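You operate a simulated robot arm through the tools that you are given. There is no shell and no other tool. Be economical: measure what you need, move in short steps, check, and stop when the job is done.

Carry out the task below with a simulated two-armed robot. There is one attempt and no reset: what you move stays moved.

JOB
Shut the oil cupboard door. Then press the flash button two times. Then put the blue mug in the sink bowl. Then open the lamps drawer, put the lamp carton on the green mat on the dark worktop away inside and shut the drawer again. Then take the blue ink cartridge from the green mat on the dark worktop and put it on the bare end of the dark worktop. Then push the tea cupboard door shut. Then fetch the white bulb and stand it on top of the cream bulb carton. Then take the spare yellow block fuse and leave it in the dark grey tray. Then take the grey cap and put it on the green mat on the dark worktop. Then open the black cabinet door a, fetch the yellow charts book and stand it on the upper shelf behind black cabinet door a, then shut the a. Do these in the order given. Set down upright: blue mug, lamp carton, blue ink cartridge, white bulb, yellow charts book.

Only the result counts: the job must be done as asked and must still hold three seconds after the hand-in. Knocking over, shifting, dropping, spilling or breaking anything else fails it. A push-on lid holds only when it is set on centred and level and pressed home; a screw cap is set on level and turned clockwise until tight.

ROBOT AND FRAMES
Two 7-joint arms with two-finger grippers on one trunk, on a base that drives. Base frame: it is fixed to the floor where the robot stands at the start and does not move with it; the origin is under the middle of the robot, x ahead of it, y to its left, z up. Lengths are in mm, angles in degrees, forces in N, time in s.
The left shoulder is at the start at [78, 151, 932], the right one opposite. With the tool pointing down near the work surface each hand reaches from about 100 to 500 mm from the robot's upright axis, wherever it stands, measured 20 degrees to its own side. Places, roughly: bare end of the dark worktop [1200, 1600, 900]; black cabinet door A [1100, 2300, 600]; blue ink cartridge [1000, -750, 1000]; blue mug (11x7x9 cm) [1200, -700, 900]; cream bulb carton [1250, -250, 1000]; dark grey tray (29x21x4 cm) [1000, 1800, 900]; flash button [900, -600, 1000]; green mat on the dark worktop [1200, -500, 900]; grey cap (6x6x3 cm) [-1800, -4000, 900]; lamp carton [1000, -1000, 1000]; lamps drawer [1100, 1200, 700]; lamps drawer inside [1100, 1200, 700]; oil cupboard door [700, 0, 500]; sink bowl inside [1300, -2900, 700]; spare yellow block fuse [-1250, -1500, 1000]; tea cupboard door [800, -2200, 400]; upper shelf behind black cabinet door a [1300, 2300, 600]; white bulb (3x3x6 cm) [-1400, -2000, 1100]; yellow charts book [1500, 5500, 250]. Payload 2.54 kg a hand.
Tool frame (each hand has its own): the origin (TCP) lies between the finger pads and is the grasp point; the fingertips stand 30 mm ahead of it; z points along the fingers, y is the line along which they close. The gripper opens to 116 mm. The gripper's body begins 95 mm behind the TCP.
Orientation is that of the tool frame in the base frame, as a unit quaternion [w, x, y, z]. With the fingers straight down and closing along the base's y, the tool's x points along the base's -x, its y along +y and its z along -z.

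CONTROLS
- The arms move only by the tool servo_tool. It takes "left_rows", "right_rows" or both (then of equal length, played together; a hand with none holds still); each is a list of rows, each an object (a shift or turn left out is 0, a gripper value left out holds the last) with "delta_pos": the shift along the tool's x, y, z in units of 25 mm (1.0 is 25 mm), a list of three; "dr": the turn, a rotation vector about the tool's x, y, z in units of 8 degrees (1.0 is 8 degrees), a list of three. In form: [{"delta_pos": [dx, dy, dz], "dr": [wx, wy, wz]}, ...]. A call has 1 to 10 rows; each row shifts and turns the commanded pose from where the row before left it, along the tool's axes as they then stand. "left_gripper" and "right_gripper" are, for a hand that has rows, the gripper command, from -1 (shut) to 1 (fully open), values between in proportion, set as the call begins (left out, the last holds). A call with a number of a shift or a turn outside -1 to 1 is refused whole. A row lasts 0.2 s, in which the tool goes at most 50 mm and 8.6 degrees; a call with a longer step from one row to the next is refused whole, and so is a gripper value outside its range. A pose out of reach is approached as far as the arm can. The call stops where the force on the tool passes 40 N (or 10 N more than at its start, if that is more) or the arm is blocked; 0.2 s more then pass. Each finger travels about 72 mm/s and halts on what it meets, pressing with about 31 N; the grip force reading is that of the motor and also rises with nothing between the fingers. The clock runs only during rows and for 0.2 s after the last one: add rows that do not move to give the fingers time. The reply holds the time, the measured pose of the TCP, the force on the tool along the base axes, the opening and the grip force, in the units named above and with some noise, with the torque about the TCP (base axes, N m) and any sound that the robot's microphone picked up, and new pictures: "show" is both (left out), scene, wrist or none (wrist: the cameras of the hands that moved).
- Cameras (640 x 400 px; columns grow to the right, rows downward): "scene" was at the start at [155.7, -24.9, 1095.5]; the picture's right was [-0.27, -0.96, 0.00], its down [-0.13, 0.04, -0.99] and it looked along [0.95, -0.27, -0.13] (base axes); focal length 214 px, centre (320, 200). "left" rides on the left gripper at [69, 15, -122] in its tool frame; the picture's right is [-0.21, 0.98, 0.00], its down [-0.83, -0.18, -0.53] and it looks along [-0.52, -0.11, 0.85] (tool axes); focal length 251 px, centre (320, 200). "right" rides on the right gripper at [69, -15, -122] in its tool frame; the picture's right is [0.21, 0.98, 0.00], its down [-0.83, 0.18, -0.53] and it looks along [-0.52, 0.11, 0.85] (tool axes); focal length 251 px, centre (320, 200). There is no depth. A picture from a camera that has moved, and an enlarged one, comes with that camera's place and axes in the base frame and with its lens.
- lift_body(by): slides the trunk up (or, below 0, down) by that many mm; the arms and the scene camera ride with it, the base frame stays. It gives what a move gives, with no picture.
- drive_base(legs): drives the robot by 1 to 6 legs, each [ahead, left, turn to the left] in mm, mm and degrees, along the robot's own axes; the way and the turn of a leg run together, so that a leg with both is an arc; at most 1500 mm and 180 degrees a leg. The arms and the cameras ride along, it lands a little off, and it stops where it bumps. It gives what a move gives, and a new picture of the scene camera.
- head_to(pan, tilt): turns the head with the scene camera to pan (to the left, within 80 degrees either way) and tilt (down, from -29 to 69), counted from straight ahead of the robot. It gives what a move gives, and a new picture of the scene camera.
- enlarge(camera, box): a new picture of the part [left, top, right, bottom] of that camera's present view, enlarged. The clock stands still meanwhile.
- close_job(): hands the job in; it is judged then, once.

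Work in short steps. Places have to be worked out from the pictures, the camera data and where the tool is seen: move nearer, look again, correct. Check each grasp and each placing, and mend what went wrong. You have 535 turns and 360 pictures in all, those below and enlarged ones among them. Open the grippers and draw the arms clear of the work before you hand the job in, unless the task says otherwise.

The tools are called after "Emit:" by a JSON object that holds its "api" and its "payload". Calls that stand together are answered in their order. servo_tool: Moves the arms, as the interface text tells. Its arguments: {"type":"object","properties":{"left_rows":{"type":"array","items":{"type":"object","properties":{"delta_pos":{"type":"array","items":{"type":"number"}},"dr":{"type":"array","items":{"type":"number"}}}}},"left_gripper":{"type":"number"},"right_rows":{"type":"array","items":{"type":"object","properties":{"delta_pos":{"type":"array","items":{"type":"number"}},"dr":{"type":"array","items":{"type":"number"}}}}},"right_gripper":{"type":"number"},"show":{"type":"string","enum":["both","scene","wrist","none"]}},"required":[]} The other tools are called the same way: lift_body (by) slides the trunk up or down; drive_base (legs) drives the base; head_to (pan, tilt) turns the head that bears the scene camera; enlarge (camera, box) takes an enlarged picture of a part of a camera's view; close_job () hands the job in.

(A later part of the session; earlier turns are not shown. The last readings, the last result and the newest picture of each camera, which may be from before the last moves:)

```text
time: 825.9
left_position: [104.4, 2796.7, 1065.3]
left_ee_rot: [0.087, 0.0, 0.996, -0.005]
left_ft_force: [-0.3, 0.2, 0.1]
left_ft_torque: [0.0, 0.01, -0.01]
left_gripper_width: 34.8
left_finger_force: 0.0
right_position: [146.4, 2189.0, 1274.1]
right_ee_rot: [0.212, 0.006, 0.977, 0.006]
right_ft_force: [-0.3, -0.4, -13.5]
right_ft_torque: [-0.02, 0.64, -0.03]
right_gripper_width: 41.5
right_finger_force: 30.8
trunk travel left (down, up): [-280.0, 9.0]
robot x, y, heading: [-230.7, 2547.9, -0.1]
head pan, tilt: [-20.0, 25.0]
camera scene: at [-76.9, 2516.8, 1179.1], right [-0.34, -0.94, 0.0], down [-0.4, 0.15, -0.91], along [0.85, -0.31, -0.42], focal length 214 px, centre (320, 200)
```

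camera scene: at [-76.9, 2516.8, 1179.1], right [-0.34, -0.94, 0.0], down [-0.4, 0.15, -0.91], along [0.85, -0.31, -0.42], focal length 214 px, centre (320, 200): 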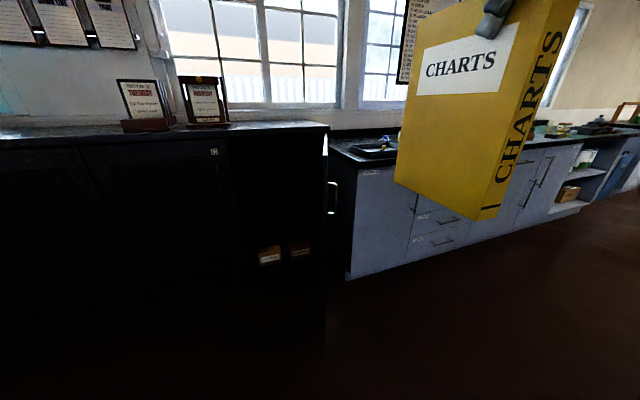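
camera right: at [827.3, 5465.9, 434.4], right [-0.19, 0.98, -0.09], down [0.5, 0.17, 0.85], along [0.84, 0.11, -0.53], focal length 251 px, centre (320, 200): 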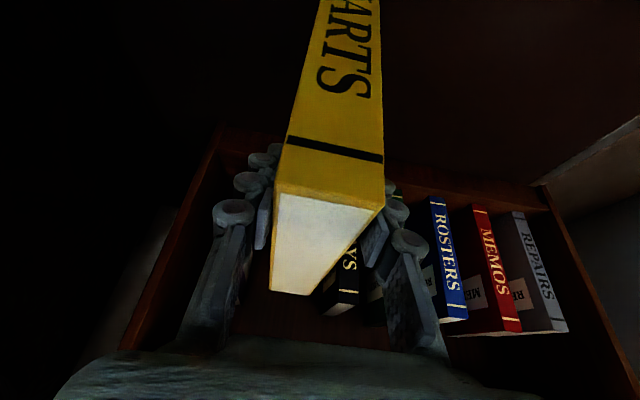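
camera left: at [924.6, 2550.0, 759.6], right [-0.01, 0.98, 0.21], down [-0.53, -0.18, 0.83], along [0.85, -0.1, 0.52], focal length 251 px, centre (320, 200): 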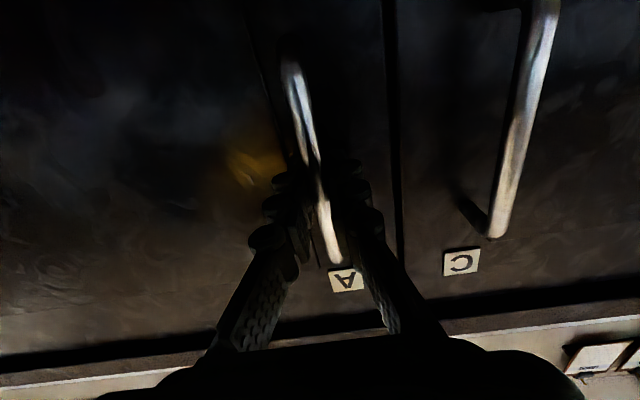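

Book is high (bottom ≈1046). Now extend and lower the left fist to push the door's inner face wider open.

Emit:
{"api": "servo_tool", "payload": {"left_rows": [{"delta_pos": [-0.95, 0, 0.3]}, {"delta_pos": [-0.95, 0, 0.3]}, {"delta_pos": [-0.95, 0, 0.5]}, {"delta_pos": [-0.95, 0, 0.5]}, {"delta_pos": [-0.95, 0, 0.7]}, {"delta_pos": [-0.95, 0, 0.7]}, {"delta_pos": [-0.8, 0, 0.9]}, {"delta_pos": [-0.5, 0, 1]}, {"delta_pos": [0, 0, 1]}, {"delta_pos": [0, 0, 1]}], "left_gripper": -1, "show": "none"}}

Emit:
{"api": "drive_base", "payload": {"legs": [[0, -430, 0.5], [300, 0, 0]]}}

Emit:
{"api": "head_to", "payload": {"pan": 10, "tilt": 30}}

```text
time: 828.1
left_position: [306.4, 2797.4, 926.4]
left_ee_rot: [0.087, 0.0, 0.996, -0.006]
left_ft_force: [-0.5, 0.4, -0.5]
left_ft_torque: [0.04, -0.02, -0.04]
left_gripper_width: 0.2
left_finger_force: 28.1
right_position: [147.8, 2188.2, 1273.8]
right_ee_rot: [0.213, 0.006, 0.977, 0.006]
right_ft_force: [0.2, 0.0, -13.5]
right_ft_torque: [-0.01, 0.59, 0.03]
right_gripper_width: 41.1
right_finger_force: 31.0
trunk travel left (down, up): [-280.0, 9.0]
robot x, y, heading: [-230.7, 2548.1, -0.3]
head pan, tilt: [-20.0, 25.0]
```

```text
time: 834.5
left_position: [603.8, 2371.5, 924.7]
left_ee_rot: [0.086, -0.007, 0.996, -0.003]
left_ft_force: [-1.0, 0.4, -1.4]
left_ft_torque: [0.01, 0.01, -0.04]
left_gripper_width: 0.0
left_finger_force: 28.6
right_position: [452.0, 1761.5, 1274.0]
right_ee_rot: [0.213, 0.0, 0.977, 0.007]
right_ft_force: [0.4, 0.5, -14.5]
right_ft_torque: [-0.07, 0.63, 0.0]
right_gripper_width: 41.4
right_finger_force: 30.3
trunk travel left (down, up): [-280.0, 9.0]
robot x, y, heading: [71.1, 2118.6, 0.5]
head pan, tilt: [-20.0, 25.0]
camera scene: at [223.5, 2086.3, 1178.9], right [-0.33, -0.94, 0.0], down [-0.4, 0.14, -0.91], along [0.85, -0.3, -0.42], focal length 214 px, centre (320, 200)
```

scene: 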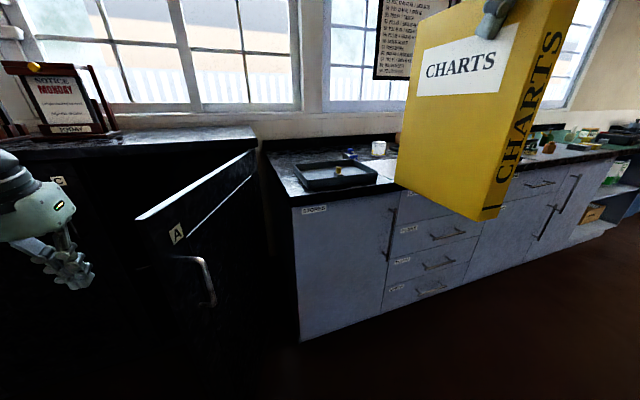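

```text
time: 835.4
left_position: [602.6, 2371.6, 926.1]
left_ee_rot: [0.086, -0.006, 0.996, -0.004]
left_ft_force: [0.3, 0.6, 1.2]
left_ft_torque: [0.02, -0.01, -0.03]
left_gripper_width: 0.2
left_finger_force: 28.5
right_position: [452.4, 1760.5, 1273.9]
right_ee_rot: [0.213, -0.001, 0.977, 0.009]
right_ft_force: [-0.5, 0.0, -13.0]
right_ft_torque: [-0.03, 0.63, 0.0]
right_gripper_width: 41.4
right_finger_force: 31.1
trunk travel left (down, up): [-280.0, 9.0]
robot x, y, heading: [68.7, 2116.9, 0.6]
head pan, tilt: [10.0, 30.0]
camera scene: at [224.9, 2133.4, 1171.1], right [0.18, -0.98, 0.0], down [-0.49, -0.09, -0.87], along [0.85, 0.16, -0.5], focal length 214 px, centre (320, 200)
```

scene: 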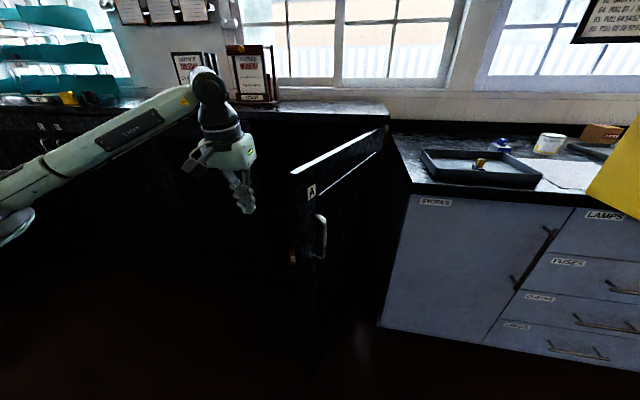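

Move the fist to the inside of the door and strafe right to push it open past 90°.

Emit:
{"api": "drive_base", "payload": {"legs": [[85, 0, -0.5], [0, -190, 0], [0, -160, 0]]}}

```text
time: 840.0
left_position: [690.2, 2057.8, 926.2]
left_ee_rot: [0.086, -0.012, 0.996, 0.003]
left_ft_force: [-1.0, 2.3, 0.1]
left_ft_torque: [-0.18, -0.14, -0.09]
left_gripper_width: 0.1
left_finger_force: 28.5
right_position: [536.1, 1437.8, 1271.3]
right_ee_rot: [0.208, 0.004, 0.978, 0.007]
right_ft_force: [0.3, 0.0, -13.8]
right_ft_torque: [-0.02, 0.53, -0.01]
right_gripper_width: 41.5
right_finger_force: 30.9
trunk travel left (down, up): [-280.0, 9.0]
robot x, y, heading: [153.4, 1798.9, 0.1]
head pan, tilt: [10.0, 30.0]
stopped in leg 3: the force on the tool passed its limit at 52 N (the readings are from after the stop); the commanded pose is now the measured one
camera scene: at [311.0, 1814.1, 1171.1], right [0.18, -0.98, 0.0], down [-0.49, -0.09, -0.87], along [0.85, 0.15, -0.5], focal length 214 px, centre (320, 200)
```

scene: 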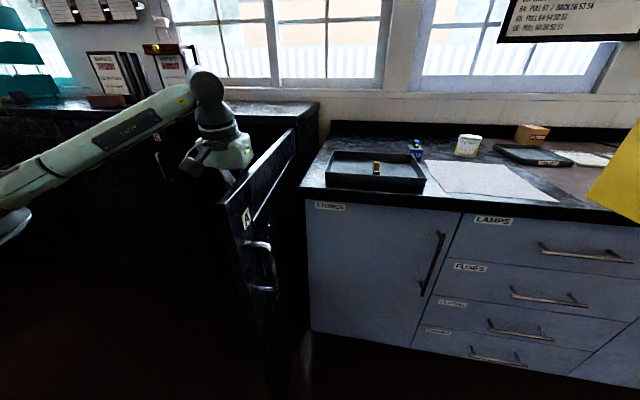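

Door is now at its limit, ~95° open. Withdraw the left hand, back off, and move over in front of the opening.

Emit:
{"api": "drive_base", "payload": {"legs": [[0, 60, 0], [-250, 60, 0], [0, 830, 0.5]]}}

Emit:
{"api": "head_to", "payload": {"pan": -15, "tilt": 25}}

```text
time: 850.7
left_position: [424.7, 3010.7, 926.9]
left_ee_rot: [0.085, -0.019, 0.996, 0.003]
left_ft_force: [-0.2, -0.6, -0.6]
left_ft_torque: [-0.01, -0.03, -0.02]
left_gripper_width: 0.0
left_finger_force: 28.4
right_position: [279.1, 2390.3, 1272.3]
right_ee_rot: [0.21, -0.004, 0.978, 0.008]
right_ft_force: [0.4, 0.3, -13.8]
right_ft_torque: [-0.01, 0.56, 0.0]
right_gripper_width: 41.4
right_finger_force: 30.8
trunk travel left (down, up): [-280.0, 9.0]
robot x, y, heading: [-108.4, 2743.4, 0.9]
head pan, tilt: [10.0, 30.0]
camera scene: at [48.9, 2761.6, 1171.1], right [0.19, -0.98, 0.0], down [-0.49, -0.1, -0.87], along [0.85, 0.17, -0.5], focal length 214 px, centre (320, 200)
```

scene: 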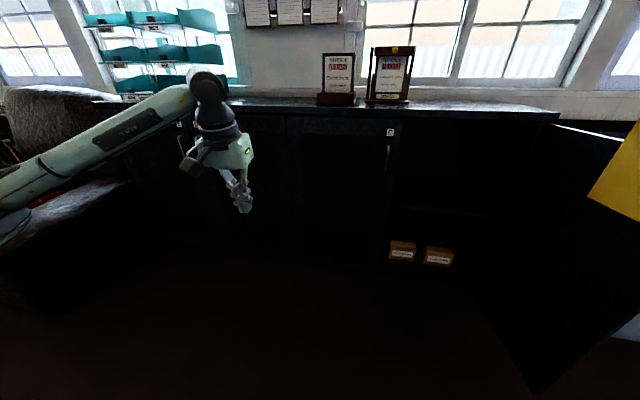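

```text
time: 851.5
left_position: [424.5, 3010.0, 926.8]
left_ee_rot: [0.085, -0.02, 0.996, 0.004]
left_ft_force: [-0.8, -0.5, 0.0]
left_ft_torque: [-0.06, 0.02, -0.01]
left_gripper_width: 0.1
left_finger_force: 28.5
right_position: [278.5, 2391.0, 1273.0]
right_ee_rot: [0.21, -0.003, 0.978, 0.008]
right_ft_force: [0.7, 0.4, -14.4]
right_ft_torque: [-0.03, 0.59, 0.02]
right_gripper_width: 41.6
right_finger_force: 31.3
trunk travel left (down, up): [-280.0, 9.0]
robot x, y, heading: [-110.0, 2743.0, 1.1]
head pan, tilt: [-15.0, 25.0]
camera scene: at [49.6, 2722.1, 1179.0], right [-0.24, -0.97, 0.0], down [-0.41, 0.1, -0.91], along [0.88, -0.22, -0.42], focal length 214 px, centre (320, 200)
```

scene: 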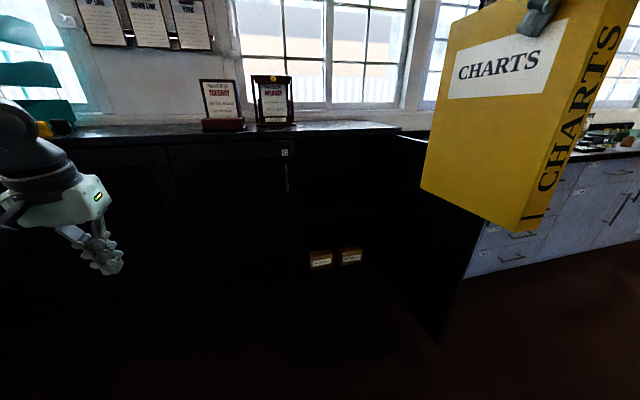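

Emit:
{"api": "enlarge", "payload": {"camera": "scene", "box": [250, 120, 450, 300]}}

```text
2.22 times, centred on (350, 210) of scene
camera zoom: at [49.6, 2722.1, 1179.0], right [-0.24, -0.97, 0.0], down [-0.41, 0.1, -0.91], along [0.88, -0.22, -0.42], focal length 477 px, centre (253, 178)
```

zoom: 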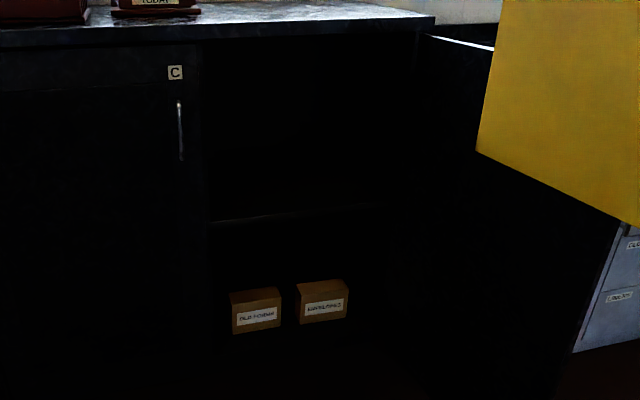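

The shelf edge is at z≈555–560, opening top z≈990. Lower the book here in front to just above shelf height and inspect its attitude.

Emit:
{"api": "servo_tool", "payload": {"right_rows": [{"delta_pos": [0.3, 0, 0.95]}, {"delta_pos": [0.3, 0, 0.95]}, {"delta_pos": [0.3, 0, 0.95]}, {"delta_pos": [0.3, 0, 0.95]}, {"delta_pos": [0.3, 0, 0.95]}, {"delta_pos": [0.3, 0, 0.95]}, {"delta_pos": [0.3, 0, 0.95]}, {"delta_pos": [0.3, 0, 0.95]}, {"delta_pos": [0.3, 0, 0.95]}, {"delta_pos": [0.3, 0, 0.95]}], "show": "none"}}

Emit:
{"api": "servo_tool", "payload": {"right_rows": [{"delta_pos": [0.3, 0, 0.95]}, {"delta_pos": [0.3, 0, 0.95]}, {"delta_pos": [0.3, 0, 0.95]}, {"delta_pos": [0.3, 0, 0.95]}, {"delta_pos": [0.3, 0, 0.95]}, {"delta_pos": [0.3, 0, 0.95]}, {"delta_pos": [0.3, 0, 0.95]}], "show": "scene"}}

```text
time: 853.8
left_position: [424.3, 3011.4, 927.3]
left_ee_rot: [0.085, -0.02, 0.996, 0.003]
left_ft_force: [0.6, 0.3, -0.6]
left_ft_torque: [-0.02, -0.03, 0.03]
left_gripper_width: 0.3
left_finger_force: 28.3
right_position: [308.7, 2393.5, 1024.8]
right_ee_rot: [0.211, -0.004, 0.978, 0.008]
right_ft_force: [-0.3, 0.2, -14.2]
right_ft_torque: [-0.08, 0.55, -0.01]
right_gripper_width: 41.4
right_finger_force: 31.3
trunk travel left (down, up): [-280.0, 9.0]
robot x, y, heading: [-107.2, 2741.4, 1.0]
head pan, tilt: [-15.0, 25.0]
```

```text
time: 855.4
left_position: [423.9, 3010.8, 925.3]
left_ee_rot: [0.085, -0.019, 0.996, 0.003]
left_ft_force: [-0.3, -0.4, -0.3]
left_ft_torque: [0.0, -0.01, 0.04]
left_gripper_width: 0.0
left_finger_force: 28.3
right_position: [328.9, 2397.6, 850.2]
right_ee_rot: [0.211, -0.004, 0.977, 0.008]
right_ft_force: [0.3, 0.0, -13.0]
right_ft_torque: [-0.05, 0.56, -0.01]
right_gripper_width: 41.3
right_finger_force: 30.5
trunk travel left (down, up): [-280.0, 9.0]
robot x, y, heading: [-106.3, 2743.0, 1.1]
head pan, tilt: [-15.0, 25.0]
camera scene: at [49.8, 2721.9, 1179.0], right [-0.24, -0.97, 0.0], down [-0.41, 0.1, -0.91], along [0.88, -0.22, -0.42], focal length 214 px, centre (320, 200)
```

scene: 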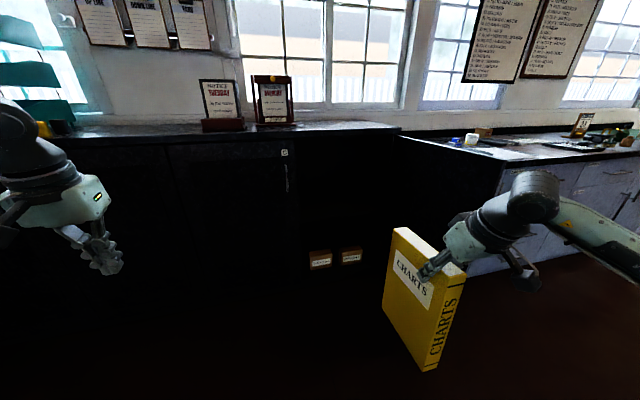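

Emit:
{"api": "enlarge", "payload": {"camera": "scene", "box": [370, 215, 490, 380]}}

```text
2.42 times, centred on (430, 298) of scene
camera zoom: at [49.8, 2721.9, 1179.0], right [-0.24, -0.97, 0.0], down [-0.41, 0.1, -0.91], along [0.88, -0.22, -0.42], focal length 520 px, centre (53, -36)
```

zoom: 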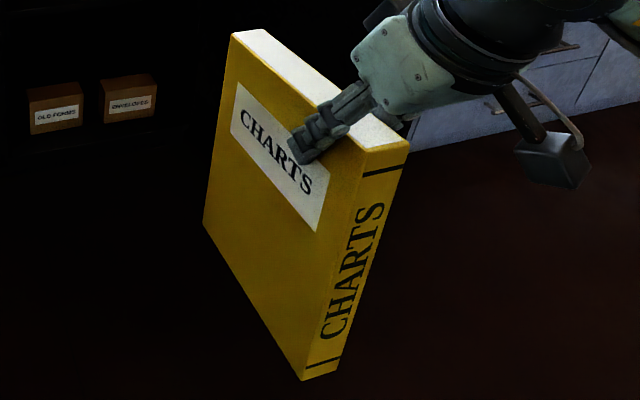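

Book is ~3° nose-down; bottom ≈255 mm below TCP. Level it, and retract the left hand so it won't hit the cabinet when I drive in.

Emit:
{"api": "servo_tool", "payload": {"right_rows": [{"dr": [0, -0.37, 0]}, {}, {}, {}, {}, {}, {}, {}, {}, {}], "left_rows": [{"delta_pos": [0.95, 0, -0.2]}, {"delta_pos": [0.95, 0, -0.2]}, {"delta_pos": [0.95, 0, -0.2]}, {"delta_pos": [0.95, 0, -0.2]}, {"delta_pos": [0.95, 0, -0.2]}, {"delta_pos": [0.95, 0, -0.2]}, {"delta_pos": [0.95, 0, -0.2]}, {"delta_pos": [0.95, 0, -0.5]}, {"delta_pos": [0.95, 0, -0.5]}, {"delta_pos": [0.95, 0, -0.5]}], "show": "none"}}

Emit:
{"api": "drive_base", "payload": {"legs": [[560, 0, -1.0]]}}

```text
time: 857.5
left_position: [196.7, 3005.8, 972.0]
left_ee_rot: [0.084, -0.019, 0.996, 0.003]
left_ft_force: [0.1, -1.1, -0.1]
left_ft_torque: [-0.01, -0.02, 0.01]
left_gripper_width: 0.0
left_finger_force: 29.4
left hand out of reach, approached as far as the arm can: row 9, 10
right_position: [327.8, 2396.4, 851.9]
right_ee_rot: [0.235, -0.003, 0.972, 0.008]
right_ft_force: [-0.4, 0.1, -14.3]
right_ft_torque: [0.0, 0.67, 0.0]
right_gripper_width: 41.4
right_finger_force: 31.1
trunk travel left (down, up): [-280.0, 9.0]
robot x, y, heading: [-106.1, 2743.4, 1.2]
head pan, tilt: [-15.0, 25.0]
```

```text
time: 860.7
left_position: [751.3, 3005.6, 970.9]
left_ee_rot: [0.084, -0.01, 0.996, 0.001]
left_ft_force: [1.2, -0.2, -0.3]
left_ft_torque: [0.01, 0.04, -0.04]
left_gripper_width: 0.0
left_finger_force: 28.8
right_position: [870.0, 2393.6, 851.5]
right_ee_rot: [0.235, 0.005, 0.972, 0.006]
right_ft_force: [0.2, -0.1, -13.8]
right_ft_torque: [-0.03, 0.68, -0.02]
right_gripper_width: 41.6
right_finger_force: 31.2
trunk travel left (down, up): [-280.0, 9.0]
robot x, y, heading: [441.2, 2749.6, -0.1]
head pan, tilt: [-15.0, 25.0]
camera scene: at [598.7, 2724.3, 1178.9], right [-0.26, -0.97, 0.0], down [-0.41, 0.11, -0.91], along [0.87, -0.23, -0.42], focal length 214 px, centre (320, 200)
```

scene: 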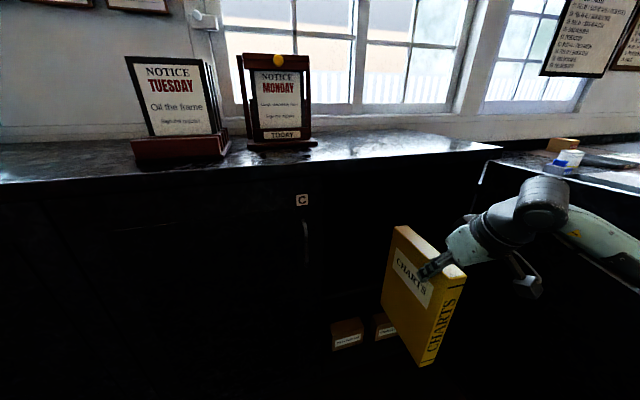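

Emit:
{"api": "enlarge", "payload": {"camera": "scene", "box": [290, 170, 510, 380]}}

```text
1.90 times, centred on (400, 275) of scene
camera zoom: at [598.7, 2724.3, 1178.9], right [-0.26, -0.97, 0.0], down [-0.41, 0.11, -0.91], along [0.87, -0.23, -0.42], focal length 408 px, centre (168, 57)
```

zoom: 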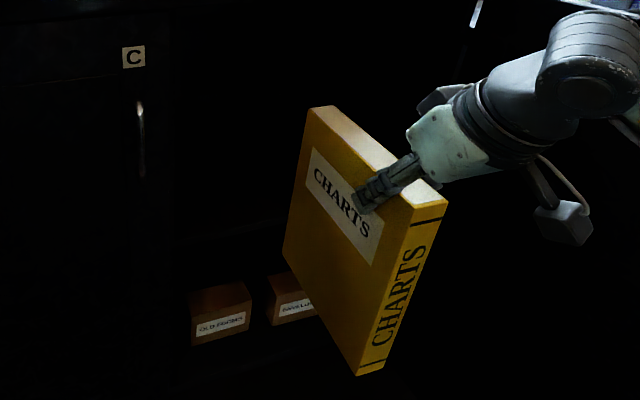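

Shelf front edge ≈ (1112, z 560). Advance 150 mm with ~35 mm clearance.

Emit:
{"api": "drive_base", "payload": {"legs": [[150, 0, 0]]}}

Emit:
{"api": "enlarge", "payload": {"camera": "scene", "box": [330, 120, 560, 350]}}

```text
time: 862.1
left_position: [908.7, 3003.5, 970.6]
left_ee_rot: [0.083, -0.005, 0.996, 0.001]
left_ft_force: [0.8, 0.2, -0.1]
left_ft_torque: [0.01, 0.06, -0.03]
left_gripper_width: 0.1
left_finger_force: 28.3
right_position: [1022.2, 2388.9, 851.8]
right_ee_rot: [0.234, 0.009, 0.972, 0.007]
right_ft_force: [0.6, 0.1, -14.0]
right_ft_torque: [0.0, 0.7, -0.01]
right_gripper_width: 41.2
right_finger_force: 31.0
trunk travel left (down, up): [-280.0, 9.0]
robot x, y, heading: [598.2, 2747.0, -0.0]
head pan, tilt: [-15.0, 25.0]
camera scene: at [752.9, 2722.4, 1178.8], right [-0.27, -0.96, 0.0], down [-0.41, 0.11, -0.91], along [0.87, -0.24, -0.42], focal length 214 px, centre (320, 200)
```

scene: 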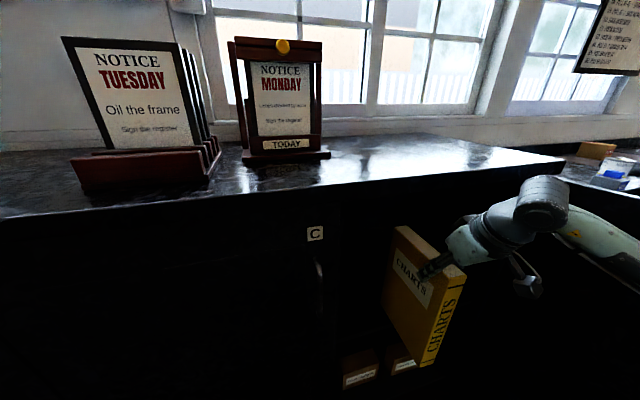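

```text
1.74 times, centred on (445, 235) of scene
camera zoom: at [752.9, 2722.4, 1178.8], right [-0.27, -0.96, 0.0], down [-0.41, 0.11, -0.91], along [0.87, -0.24, -0.42], focal length 373 px, centre (103, 139)
```

zoom: 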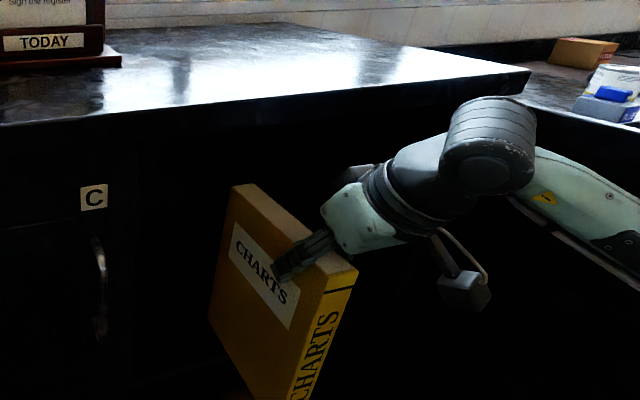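

Insert a further 50 mm, watching the wrist against the counter's front edge.

Emit:
{"api": "drive_base", "payload": {"legs": [[50, 0, 0]]}}

Emit:
{"api": "enlarge", "payload": {"camera": "scene", "box": [330, 120, 560, 350]}}

```text
time: 863.0
left_position: [958.7, 3002.5, 970.3]
left_ee_rot: [0.083, -0.005, 0.996, 0.002]
left_ft_force: [0.7, -0.1, 0.5]
left_ft_torque: [-0.01, 0.06, 0.0]
left_gripper_width: 0.0
left_finger_force: 28.8
right_position: [1070.0, 2389.0, 850.2]
right_ee_rot: [0.235, 0.01, 0.972, 0.005]
right_ft_force: [0.1, -1.2, -14.6]
right_ft_torque: [-0.06, 0.7, -0.01]
right_gripper_width: 41.3
right_finger_force: 31.3
trunk travel left (down, up): [-280.0, 9.0]
robot x, y, heading: [645.4, 2748.3, -0.5]
head pan, tilt: [-15.0, 25.0]
camera scene: at [801.9, 2721.9, 1178.8], right [-0.27, -0.96, 0.0], down [-0.41, 0.11, -0.91], along [0.87, -0.24, -0.42], focal length 214 px, centre (320, 200)
```

scene: 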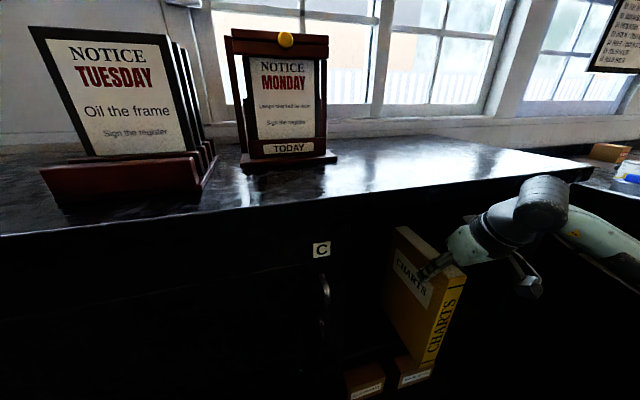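

```text
1.74 times, centred on (445, 235) of scene
camera zoom: at [801.9, 2721.9, 1178.8], right [-0.27, -0.96, 0.0], down [-0.41, 0.11, -0.91], along [0.87, -0.24, -0.42], focal length 373 px, centre (103, 139)
```

zoom: 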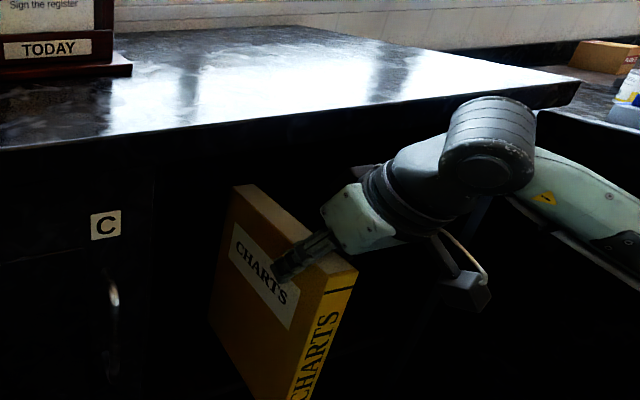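

Another 20 mm forward, then lower with the trunk toward the shelf.

Emit:
{"api": "drive_base", "payload": {"legs": [[20, 0, 0.4]]}}

Emit:
{"api": "lift_body", "payload": {"by": -25}}

Emit:
{"api": "lift_body", "payload": {"by": -6}}

```text
time: 863.8
left_position: [975.4, 3003.9, 971.2]
left_ee_rot: [0.084, -0.009, 0.996, 0.002]
left_ft_force: [0.3, 0.5, -0.5]
left_ft_torque: [0.02, 0.01, -0.01]
left_gripper_width: 0.0
left_finger_force: 28.9
right_position: [1092.9, 2392.2, 849.7]
right_ee_rot: [0.233, 0.007, 0.972, 0.006]
right_ft_force: [1.2, 0.6, -13.9]
right_ft_torque: [0.01, 0.66, 0.0]
right_gripper_width: 41.2
right_finger_force: 31.1
trunk travel left (down, up): [-280.0, 9.0]
robot x, y, heading: [664.0, 2747.2, -0.1]
head pan, tilt: [-15.0, 25.0]
camera scene: at [822.3, 2722.8, 1178.8], right [-0.26, -0.97, 0.0], down [-0.41, 0.11, -0.91], along [0.87, -0.24, -0.42], focal length 214 px, centre (320, 200)
```

scene: 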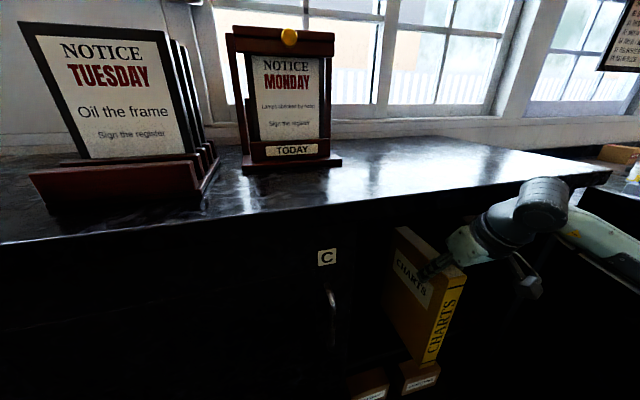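

```text
time: 864.5
left_position: [975.0, 3004.4, 946.2]
left_ee_rot: [0.084, -0.009, 0.996, 0.002]
left_ft_force: [-0.1, -0.3, -0.1]
left_ft_torque: [-0.01, 0.0, -0.01]
left_gripper_width: 0.1
left_finger_force: 28.4
right_position: [1092.2, 2391.9, 825.4]
right_ee_rot: [0.234, 0.007, 0.972, 0.007]
right_ft_force: [-0.1, 0.1, -13.3]
right_ft_torque: [-0.02, 0.64, 0.0]
right_gripper_width: 41.3
right_finger_force: 31.0
trunk travel left (down, up): [-255.0, 34.0]
robot x, y, heading: [665.7, 2744.4, -0.2]
head pan, tilt: [-15.0, 25.0]
```

```text
time: 865.1
left_position: [974.6, 3003.6, 940.5]
left_ee_rot: [0.085, -0.009, 0.996, 0.002]
left_ft_force: [0.3, -0.9, 0.1]
left_ft_torque: [-0.02, -0.01, 0.04]
left_gripper_width: 0.1
left_finger_force: 28.3
right_position: [1090.9, 2392.2, 819.5]
right_ee_rot: [0.233, 0.006, 0.972, 0.006]
right_ft_force: [0.0, -0.5, -13.7]
right_ft_torque: [-0.03, 0.64, 0.0]
right_gripper_width: 41.4
right_finger_force: 30.1
trunk travel left (down, up): [-249.0, 40.0]
robot x, y, heading: [664.9, 2744.9, 0.1]
head pan, tilt: [-15.0, 25.0]
```

Continue lowering until the force changes.

Emit:
{"api": "lift_body", "payload": {"by": -6}}

Emit:
{"api": "lift_body", "payload": {"by": -5}}

Emit:
{"api": "lift_body", "payload": {"by": -5}}

```text
time: 865.6
left_position: [974.4, 3004.6, 933.2]
left_ee_rot: [0.083, -0.008, 0.996, 0.002]
left_ft_force: [0.0, 0.0, 0.3]
left_ft_torque: [0.03, 0.0, -0.02]
left_gripper_width: 0.1
left_finger_force: 28.8
right_position: [1091.4, 2392.6, 812.9]
right_ee_rot: [0.234, 0.006, 0.972, 0.006]
right_ft_force: [-0.4, 0.3, -13.5]
right_ft_torque: [-0.02, 0.69, 0.0]
right_gripper_width: 41.6
right_finger_force: 31.1
trunk travel left (down, up): [-243.0, 46.0]
robot x, y, heading: [663.9, 2746.5, -0.2]
head pan, tilt: [-15.0, 25.0]
```

```text
time: 866.2
left_position: [975.4, 3005.0, 928.3]
left_ee_rot: [0.084, -0.008, 0.996, 0.002]
left_ft_force: [-1.1, -0.1, 0.1]
left_ft_torque: [0.0, 0.0, 0.01]
left_gripper_width: 0.1
left_finger_force: 28.8
right_position: [1092.5, 2393.3, 810.5]
right_ee_rot: [0.235, 0.006, 0.972, 0.007]
right_ft_force: [-1.1, -0.2, -7.6]
right_ft_torque: [-0.07, -0.03, 0.05]
right_gripper_width: 41.4
right_finger_force: 31.2
trunk travel left (down, up): [-238.0, 51.0]
robot x, y, heading: [663.3, 2747.8, -0.1]
head pan, tilt: [-15.0, 25.0]
```

```text
time: 866.7
left_position: [973.5, 3005.8, 925.3]
left_ee_rot: [0.085, -0.009, 0.996, 0.001]
left_ft_force: [-0.3, 0.1, -0.6]
left_ft_torque: [0.01, -0.01, -0.03]
left_gripper_width: 0.0
left_finger_force: 28.8
right_position: [1091.2, 2392.7, 809.0]
right_ee_rot: [0.239, 0.006, 0.971, 0.005]
right_ft_force: [-7.1, 1.2, 18.4]
right_ft_torque: [-0.06, -0.61, 0.12]
right_gripper_width: 41.3
right_finger_force: 31.3
trunk travel left (down, up): [-233.0, 56.0]
robot x, y, heading: [664.5, 2745.4, 0.3]
head pan, tilt: [-15.0, 25.0]
```

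Contact with the shelf. Relieve 3 mm and open the fingers gently.

Emit:
{"api": "lift_body", "payload": {"by": 3}}

Emit:
{"api": "servo_tool", "payload": {"right_rows": [{}, {}], "right_gripper": 0, "show": "scene"}}

Emit:
{"api": "enlarge", "payload": {"camera": "scene", "box": [330, 180, 530, 390]}}

```text
time: 867.2
left_position: [973.4, 3005.8, 927.3]
left_ee_rot: [0.085, -0.009, 0.996, 0.001]
left_ft_force: [0.5, 0.0, 0.3]
left_ft_torque: [-0.01, 0.02, 0.01]
left_gripper_width: 0.0
left_finger_force: 28.6
right_position: [1091.1, 2392.3, 809.1]
right_ee_rot: [0.235, 0.007, 0.972, 0.005]
right_ft_force: [0.4, 1.8, 10.0]
right_ft_torque: [0.0, -0.61, 0.15]
right_gripper_width: 41.6
right_finger_force: 30.8
trunk travel left (down, up): [-236.0, 53.0]
robot x, y, heading: [662.0, 2744.5, 0.1]
head pan, tilt: [-15.0, 25.0]
```

```text
time: 867.8
left_position: [975.0, 3004.8, 927.2]
left_ee_rot: [0.085, -0.008, 0.996, 0.002]
left_ft_force: [-0.3, 0.3, -0.3]
left_ft_torque: [-0.01, -0.01, -0.01]
left_gripper_width: 0.0
left_finger_force: 28.4
right_position: [1090.2, 2391.7, 805.9]
right_ee_rot: [0.234, 0.006, 0.972, 0.007]
right_ft_force: [-0.2, -0.3, 0.6]
right_ft_torque: [0.0, -0.02, 0.01]
right_gripper_width: 57.9
right_finger_force: 0.0
trunk travel left (down, up): [-236.0, 53.0]
robot x, y, heading: [667.1, 2746.6, -0.2]
head pan, tilt: [-15.0, 25.0]
camera scene: at [820.6, 2723.5, 1135.2], right [-0.26, -0.97, 0.0], down [-0.41, 0.11, -0.91], along [0.87, -0.24, -0.42], focal length 214 px, centre (320, 200)
```

scene: 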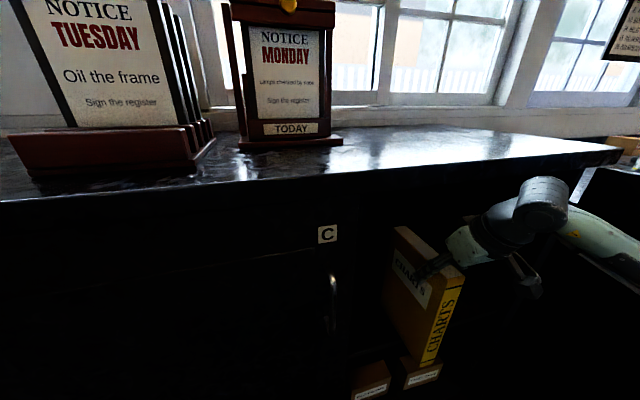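

```text
1.90 times, centred on (430, 285) of scene
camera zoom: at [820.6, 2723.5, 1135.2], right [-0.26, -0.97, 0.0], down [-0.41, 0.11, -0.91], along [0.87, -0.24, -0.42], focal length 408 px, centre (110, 38)
```

zoom: 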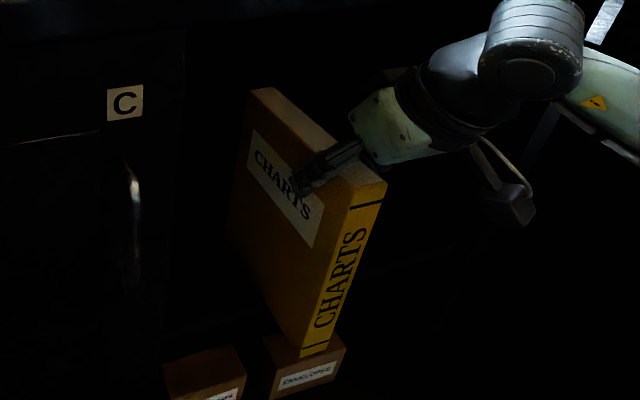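

The book stands on the shelf, released. Retract the hand along its axis.

Emit:
{"api": "servo_tool", "payload": {"right_rows": [{"delta_pos": [0, 0, -0.6]}, {"delta_pos": [0, 0, -0.8]}, {"delta_pos": [0, 0, -0.8]}, {"delta_pos": [0, 0, -0.8]}, {"delta_pos": [0, 0, -0.8]}, {"delta_pos": [0, 0, -0.8]}], "show": "none"}}

Emit:
{"api": "drive_base", "payload": {"legs": [[-250, 0, 0]]}}

Emit:
{"api": "enlarge", "payload": {"camera": "scene", "box": [280, 130, 500, 330]}}

```text
time: 869.2
left_position: [974.3, 3002.9, 927.2]
left_ee_rot: [0.083, -0.009, 0.996, 0.002]
left_ft_force: [0.3, 0.6, -0.9]
left_ft_torque: [-0.02, -0.02, -0.01]
left_gripper_width: 0.0
left_finger_force: 28.5
right_position: [1040.1, 2392.1, 909.9]
right_ee_rot: [0.234, 0.007, 0.972, 0.006]
right_ft_force: [0.8, 0.2, -0.1]
right_ft_torque: [0.0, 0.01, 0.04]
right_gripper_width: 58.1
right_finger_force: 0.1
trunk travel left (down, up): [-236.0, 53.0]
robot x, y, heading: [666.9, 2748.6, -0.3]
head pan, tilt: [-15.0, 25.0]
```

```text
time: 871.1
left_position: [716.2, 3003.9, 927.1]
left_ee_rot: [0.085, -0.004, 0.996, 0.002]
left_ft_force: [-0.1, 0.1, -0.2]
left_ft_torque: [0.03, 0.0, -0.02]
left_gripper_width: 0.0
left_finger_force: 28.9
right_position: [775.2, 2390.3, 910.0]
right_ee_rot: [0.235, 0.01, 0.972, 0.005]
right_ft_force: [-0.1, -0.1, -0.1]
right_ft_torque: [0.06, -0.02, 0.03]
right_gripper_width: 57.6
right_finger_force: 0.0
trunk travel left (down, up): [-236.0, 53.0]
robot x, y, heading: [405.2, 2750.0, -0.6]
head pan, tilt: [-15.0, 25.0]
camera scene: at [559.0, 2723.9, 1135.3], right [-0.27, -0.96, 0.0], down [-0.41, 0.11, -0.91], along [0.87, -0.24, -0.42], focal length 214 px, centre (320, 200)
```

scene: 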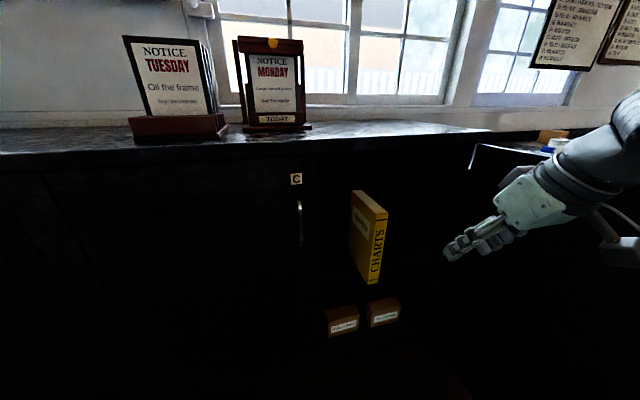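

```text
2.00 times, centred on (390, 230) of scene
camera zoom: at [559.0, 2723.9, 1135.3], right [-0.27, -0.96, 0.0], down [-0.41, 0.11, -0.91], along [0.87, -0.24, -0.42], focal length 429 px, centre (180, 140)
```

zoom: 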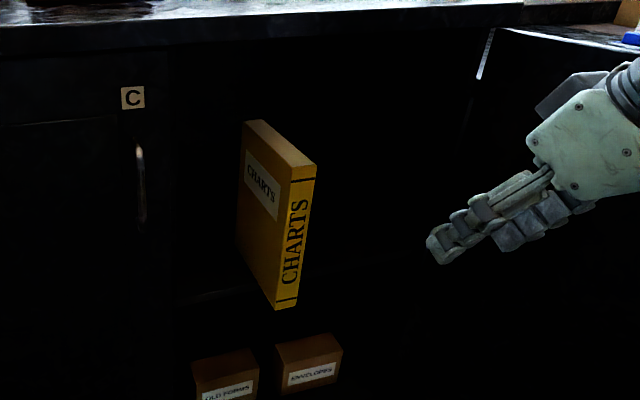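

Book stands with its spine ~70 mm proud of the shelf front. I close the right fist, pitch it to 45° and lower to push the book in at mid-height.

Emit:
{"api": "servo_tool", "payload": {"right_rows": [{"dr": [0, -0.8, 0]}, {"dr": [0, -0.8, 0]}, {"dr": [0, -0.8, 0]}, {}], "right_gripper": -1, "show": "none"}}

Emit:
{"api": "lift_body", "payload": {"by": -220}}

Emit:
{"api": "drive_base", "payload": {"legs": [[180, 0, 0.5]]}}

```text
time: 872.1
left_position: [715.0, 3003.5, 927.8]
left_ee_rot: [0.085, -0.005, 0.996, 0.001]
left_ft_force: [0.5, -0.5, 0.4]
left_ft_torque: [-0.01, -0.02, -0.02]
left_gripper_width: 0.0
left_finger_force: 28.4
right_position: [808.3, 2357.6, 927.7]
right_ee_rot: [0.394, 0.01, 0.919, 0.004]
right_ft_force: [-0.6, -0.7, -1.5]
right_ft_torque: [-0.03, 0.02, 0.0]
right_gripper_width: 0.2
right_finger_force: 28.2
right hand out of reach, approached as far as the arm can: row 1, 2, 3
trunk travel left (down, up): [-236.0, 53.0]
robot x, y, heading: [402.8, 2749.0, -0.5]
head pan, tilt: [-15.0, 25.0]
```

```text
time: 874.4
left_position: [715.5, 3004.2, 707.8]
left_ee_rot: [0.084, -0.005, 0.996, 0.001]
left_ft_force: [0.0, -1.1, 0.0]
left_ft_torque: [-0.03, -0.04, 0.02]
left_gripper_width: 0.2
left_finger_force: 28.6
right_position: [807.7, 2359.3, 708.0]
right_ee_rot: [0.392, 0.011, 0.92, 0.004]
right_ft_force: [-0.9, 0.8, -0.4]
right_ft_torque: [0.01, 0.03, 0.02]
right_gripper_width: 0.1
right_finger_force: 28.8
trunk travel left (down, up): [-16.0, 273.0]
robot x, y, heading: [403.0, 2750.0, -0.7]
head pan, tilt: [-15.0, 25.0]
```

```text
time: 875.9
left_position: [893.8, 3006.6, 708.5]
left_ee_rot: [0.085, -0.012, 0.996, 0.001]
left_ft_force: [0.7, 0.2, 0.5]
left_ft_torque: [0.0, 0.01, 0.01]
left_gripper_width: 0.0
left_finger_force: 28.8
right_position: [993.4, 2362.3, 708.4]
right_ee_rot: [0.393, 0.005, 0.919, 0.006]
right_ft_force: [-1.0, -0.2, -0.7]
right_ft_torque: [0.03, -0.02, -0.01]
right_gripper_width: 0.3
right_finger_force: 28.3
trunk travel left (down, up): [-16.0, 273.0]
robot x, y, heading: [583.6, 2752.3, -0.0]
head pan, tilt: [-15.0, 25.0]
camera scene: at [740.4, 2725.2, 915.2], right [-0.26, -0.97, 0.0], down [-0.41, 0.11, -0.91], along [0.88, -0.23, -0.42], focal length 214 px, centre (320, 200)
```

scene: 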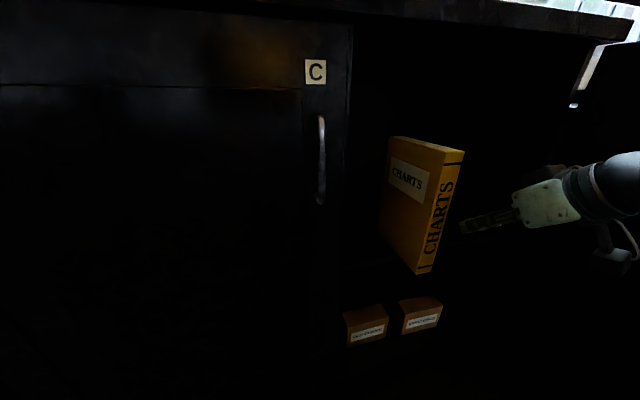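

Shift left 29 mm to centre on the spine (and pull the left hand back), then push forward.

Emit:
{"api": "servo_tool", "payload": {"left_rows": [{"delta_pos": [1, 0, -0.3]}, {"delta_pos": [1, 0, -0.3]}, {"delta_pos": [1, 0, -0.3]}], "show": "none"}}

Emit:
{"api": "drive_base", "payload": {"legs": [[0, 30, 0], [60, 0, 0]]}}

```text
time: 876.7
left_position: [846.8, 3012.9, 749.3]
left_ee_rot: [0.084, -0.012, 0.996, 0.003]
left_ft_force: [0.2, 0.1, -0.4]
left_ft_torque: [0.01, 0.0, 0.01]
left_gripper_width: 0.1
left_finger_force: 28.3
left hand out of reach, approached as far as the arm can: row 1, 2, 3
right_position: [994.2, 2362.4, 707.4]
right_ee_rot: [0.393, 0.005, 0.92, 0.006]
right_ft_force: [-0.4, 0.4, -0.3]
right_ft_torque: [0.0, 0.01, 0.02]
right_gripper_width: 0.0
right_finger_force: 28.5
trunk travel left (down, up): [-16.0, 273.0]
robot x, y, heading: [584.4, 2748.6, 0.1]
head pan, tilt: [-15.0, 25.0]
```

```text
time: 878.3
left_position: [904.7, 3043.1, 748.9]
left_ee_rot: [0.084, -0.011, 0.996, 0.002]
left_ft_force: [0.0, -0.4, 0.9]
left_ft_torque: [0.02, 0.03, -0.01]
left_gripper_width: 0.2
left_finger_force: 28.4
right_position: [1051.4, 2394.0, 707.4]
right_ee_rot: [0.393, 0.005, 0.92, 0.007]
right_ft_force: [-0.4, -0.8, 0.4]
right_ft_torque: [-0.02, 0.0, 0.02]
right_gripper_width: 0.0
right_finger_force: 28.8
trunk travel left (down, up): [-16.0, 273.0]
robot x, y, heading: [648.3, 2779.3, 0.4]
head pan, tilt: [-15.0, 25.0]
camera scene: at [798.7, 2755.3, 915.2], right [-0.26, -0.97, 0.0], down [-0.41, 0.11, -0.91], along [0.88, -0.23, -0.42], focal length 214 px, centre (320, 200)
```

scene: 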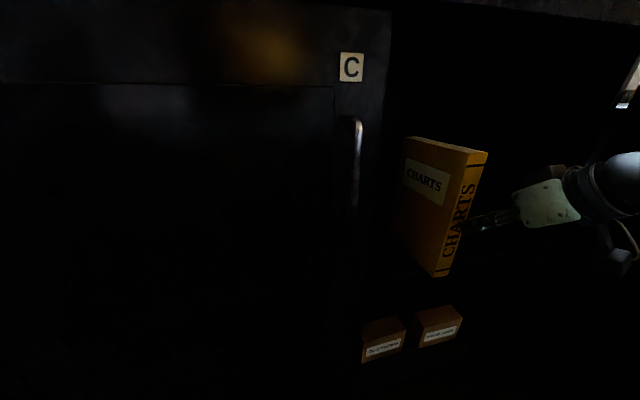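

Book is being pushed. Continue 40 + 30 mm.

Emit:
{"api": "drive_base", "payload": {"legs": [[40, 0, 0]]}}

Emit:
{"api": "drive_base", "payload": {"legs": [[32, 0, 0]]}}

Emit:
{"api": "enlarge", "payload": {"camera": "scene", "box": [330, 60, 560, 380]}}

```text
time: 879.2
left_position: [945.3, 3043.6, 750.6]
left_ee_rot: [0.083, -0.01, 0.996, 0.001]
left_ft_force: [0.6, -0.2, -0.6]
left_ft_torque: [-0.02, 0.01, 0.0]
left_gripper_width: 0.0
left_finger_force: 28.0
right_position: [1092.2, 2391.9, 708.7]
right_ee_rot: [0.392, 0.006, 0.92, 0.006]
right_ft_force: [0.2, 0.5, -0.2]
right_ft_torque: [0.0, 0.0, 0.03]
right_gripper_width: 0.0
right_finger_force: 29.1
trunk travel left (down, up): [-16.0, 273.0]
robot x, y, heading: [683.2, 2774.9, 0.1]
head pan, tilt: [-15.0, 25.0]
camera scene: at [839.3, 2755.2, 915.2], right [-0.26, -0.97, 0.0], down [-0.41, 0.11, -0.91], along [0.88, -0.23, -0.42], focal length 214 px, centre (320, 200)
```

scene: 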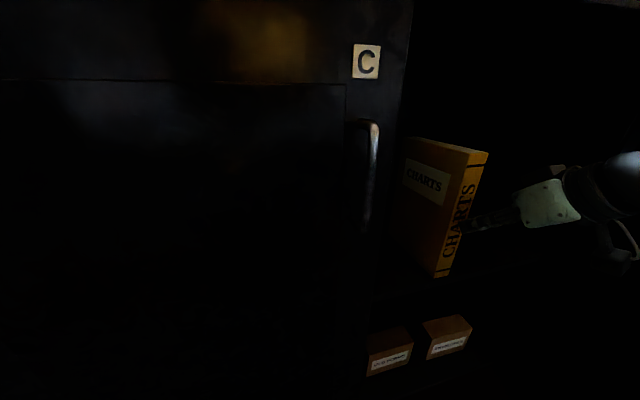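

```text
time: 880.0
left_position: [976.4, 3042.4, 749.5]
left_ee_rot: [0.083, -0.011, 0.996, 0.001]
left_ft_force: [0.8, 0.4, 0.2]
left_ft_torque: [0.01, -0.03, 0.01]
left_gripper_width: 0.1
left_finger_force: 28.7
right_position: [1123.6, 2392.3, 708.8]
right_ee_rot: [0.393, 0.006, 0.92, 0.006]
right_ft_force: [-0.1, 0.1, -0.2]
right_ft_torque: [-0.02, 0.03, -0.04]
right_gripper_width: 0.0
right_finger_force: 28.8
trunk travel left (down, up): [-16.0, 273.0]
robot x, y, heading: [713.3, 2779.9, 0.1]
head pan, tilt: [-15.0, 25.0]
camera scene: at [870.6, 2755.2, 915.2], right [-0.26, -0.97, 0.0], down [-0.41, 0.11, -0.91], along [0.88, -0.23, -0.42], focal length 214 px, centre (320, 200)
```

scene: 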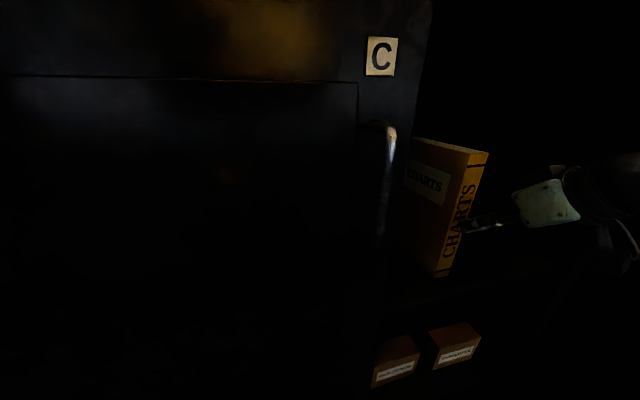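

```text
1.25 times, centred on (445, 220) of scene
camera zoom: at [870.6, 2755.2, 915.2], right [-0.26, -0.97, 0.0], down [-0.41, 0.11, -0.91], along [0.88, -0.23, -0.42], focal length 268 px, centre (164, 175)
```

zoom: 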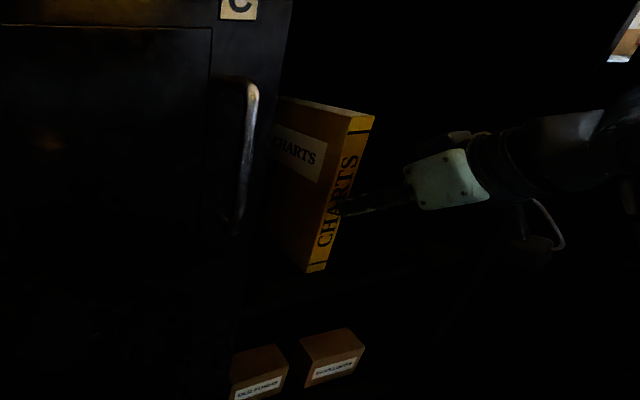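

Book is fully inside (spine ≈ x 1145) and upright. Back out, raise the trunk and prepare to close door A from its outer side with the right fist.

Emit:
{"api": "drive_base", "payload": {"legs": [[-720, 0, 0]]}}

Emit:
{"api": "lift_body", "payload": {"by": 255}}

Emit:
{"api": "enlarge", "payload": {"camera": "scene", "box": [260, 120, 480, 300]}}

```text
time: 884.0
left_position: [252.6, 3042.2, 748.3]
left_ee_rot: [0.083, -0.006, 0.996, 0.001]
left_ft_force: [0.8, -0.3, 0.8]
left_ft_torque: [-0.01, 0.04, -0.02]
left_gripper_width: 0.0
left_finger_force: 28.7
right_position: [395.6, 2392.1, 708.4]
right_ee_rot: [0.392, 0.009, 0.92, 0.005]
right_ft_force: [-0.2, -0.8, 0.3]
right_ft_torque: [0.01, -0.01, 0.01]
right_gripper_width: 0.1
right_finger_force: 28.3
trunk travel left (down, up): [-16.0, 273.0]
robot x, y, heading: [-12.0, 2777.7, -0.2]
head pan, tilt: [-15.0, 25.0]
camera scene: at [144.8, 2755.9, 915.2], right [-0.27, -0.96, 0.0], down [-0.41, 0.11, -0.91], along [0.87, -0.24, -0.42], focal length 214 px, centre (320, 200)
```

scene: 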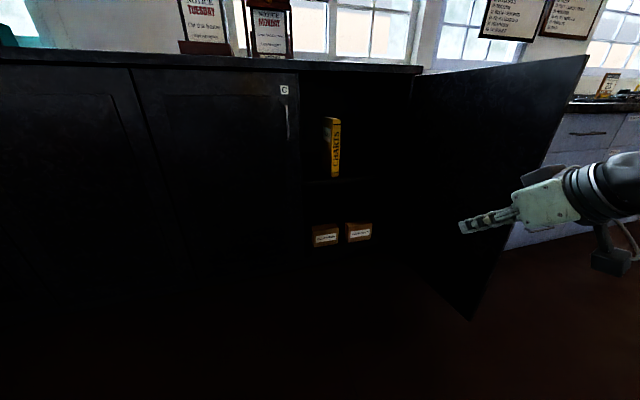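

```text
time: 886.6
left_position: [253.6, 3043.3, 1005.6]
left_ee_rot: [0.084, -0.006, 0.996, 0.001]
left_ft_force: [1.1, 0.2, 0.5]
left_ft_torque: [0.04, -0.03, 0.0]
left_gripper_width: 0.1
left_finger_force: 28.4
right_position: [396.0, 2391.6, 963.2]
right_ee_rot: [0.391, 0.009, 0.92, 0.005]
right_ft_force: [0.5, 0.4, 0.3]
right_ft_torque: [-0.01, 0.01, -0.01]
right_gripper_width: 0.0
right_finger_force: 29.3
trunk travel left (down, up): [-271.0, 18.0]
robot x, y, heading: [-9.3, 2781.4, -0.2]
head pan, tilt: [-15.0, 25.0]
```

```text
2.22 times, centred on (370, 210) of scene
camera zoom: at [144.9, 2755.9, 1170.1], right [-0.27, -0.96, 0.0], down [-0.41, 0.11, -0.91], along [0.87, -0.24, -0.42], focal length 477 px, centre (209, 178)
```

zoom: 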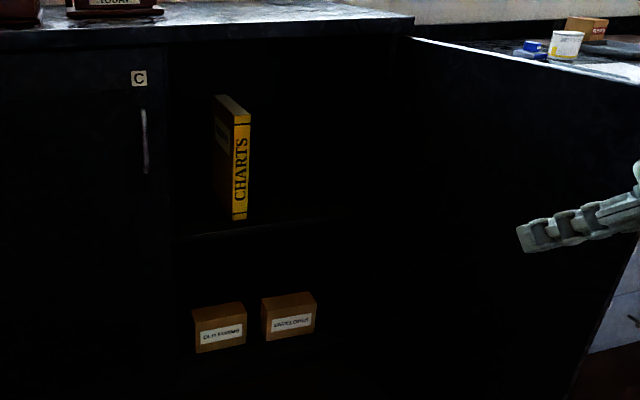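

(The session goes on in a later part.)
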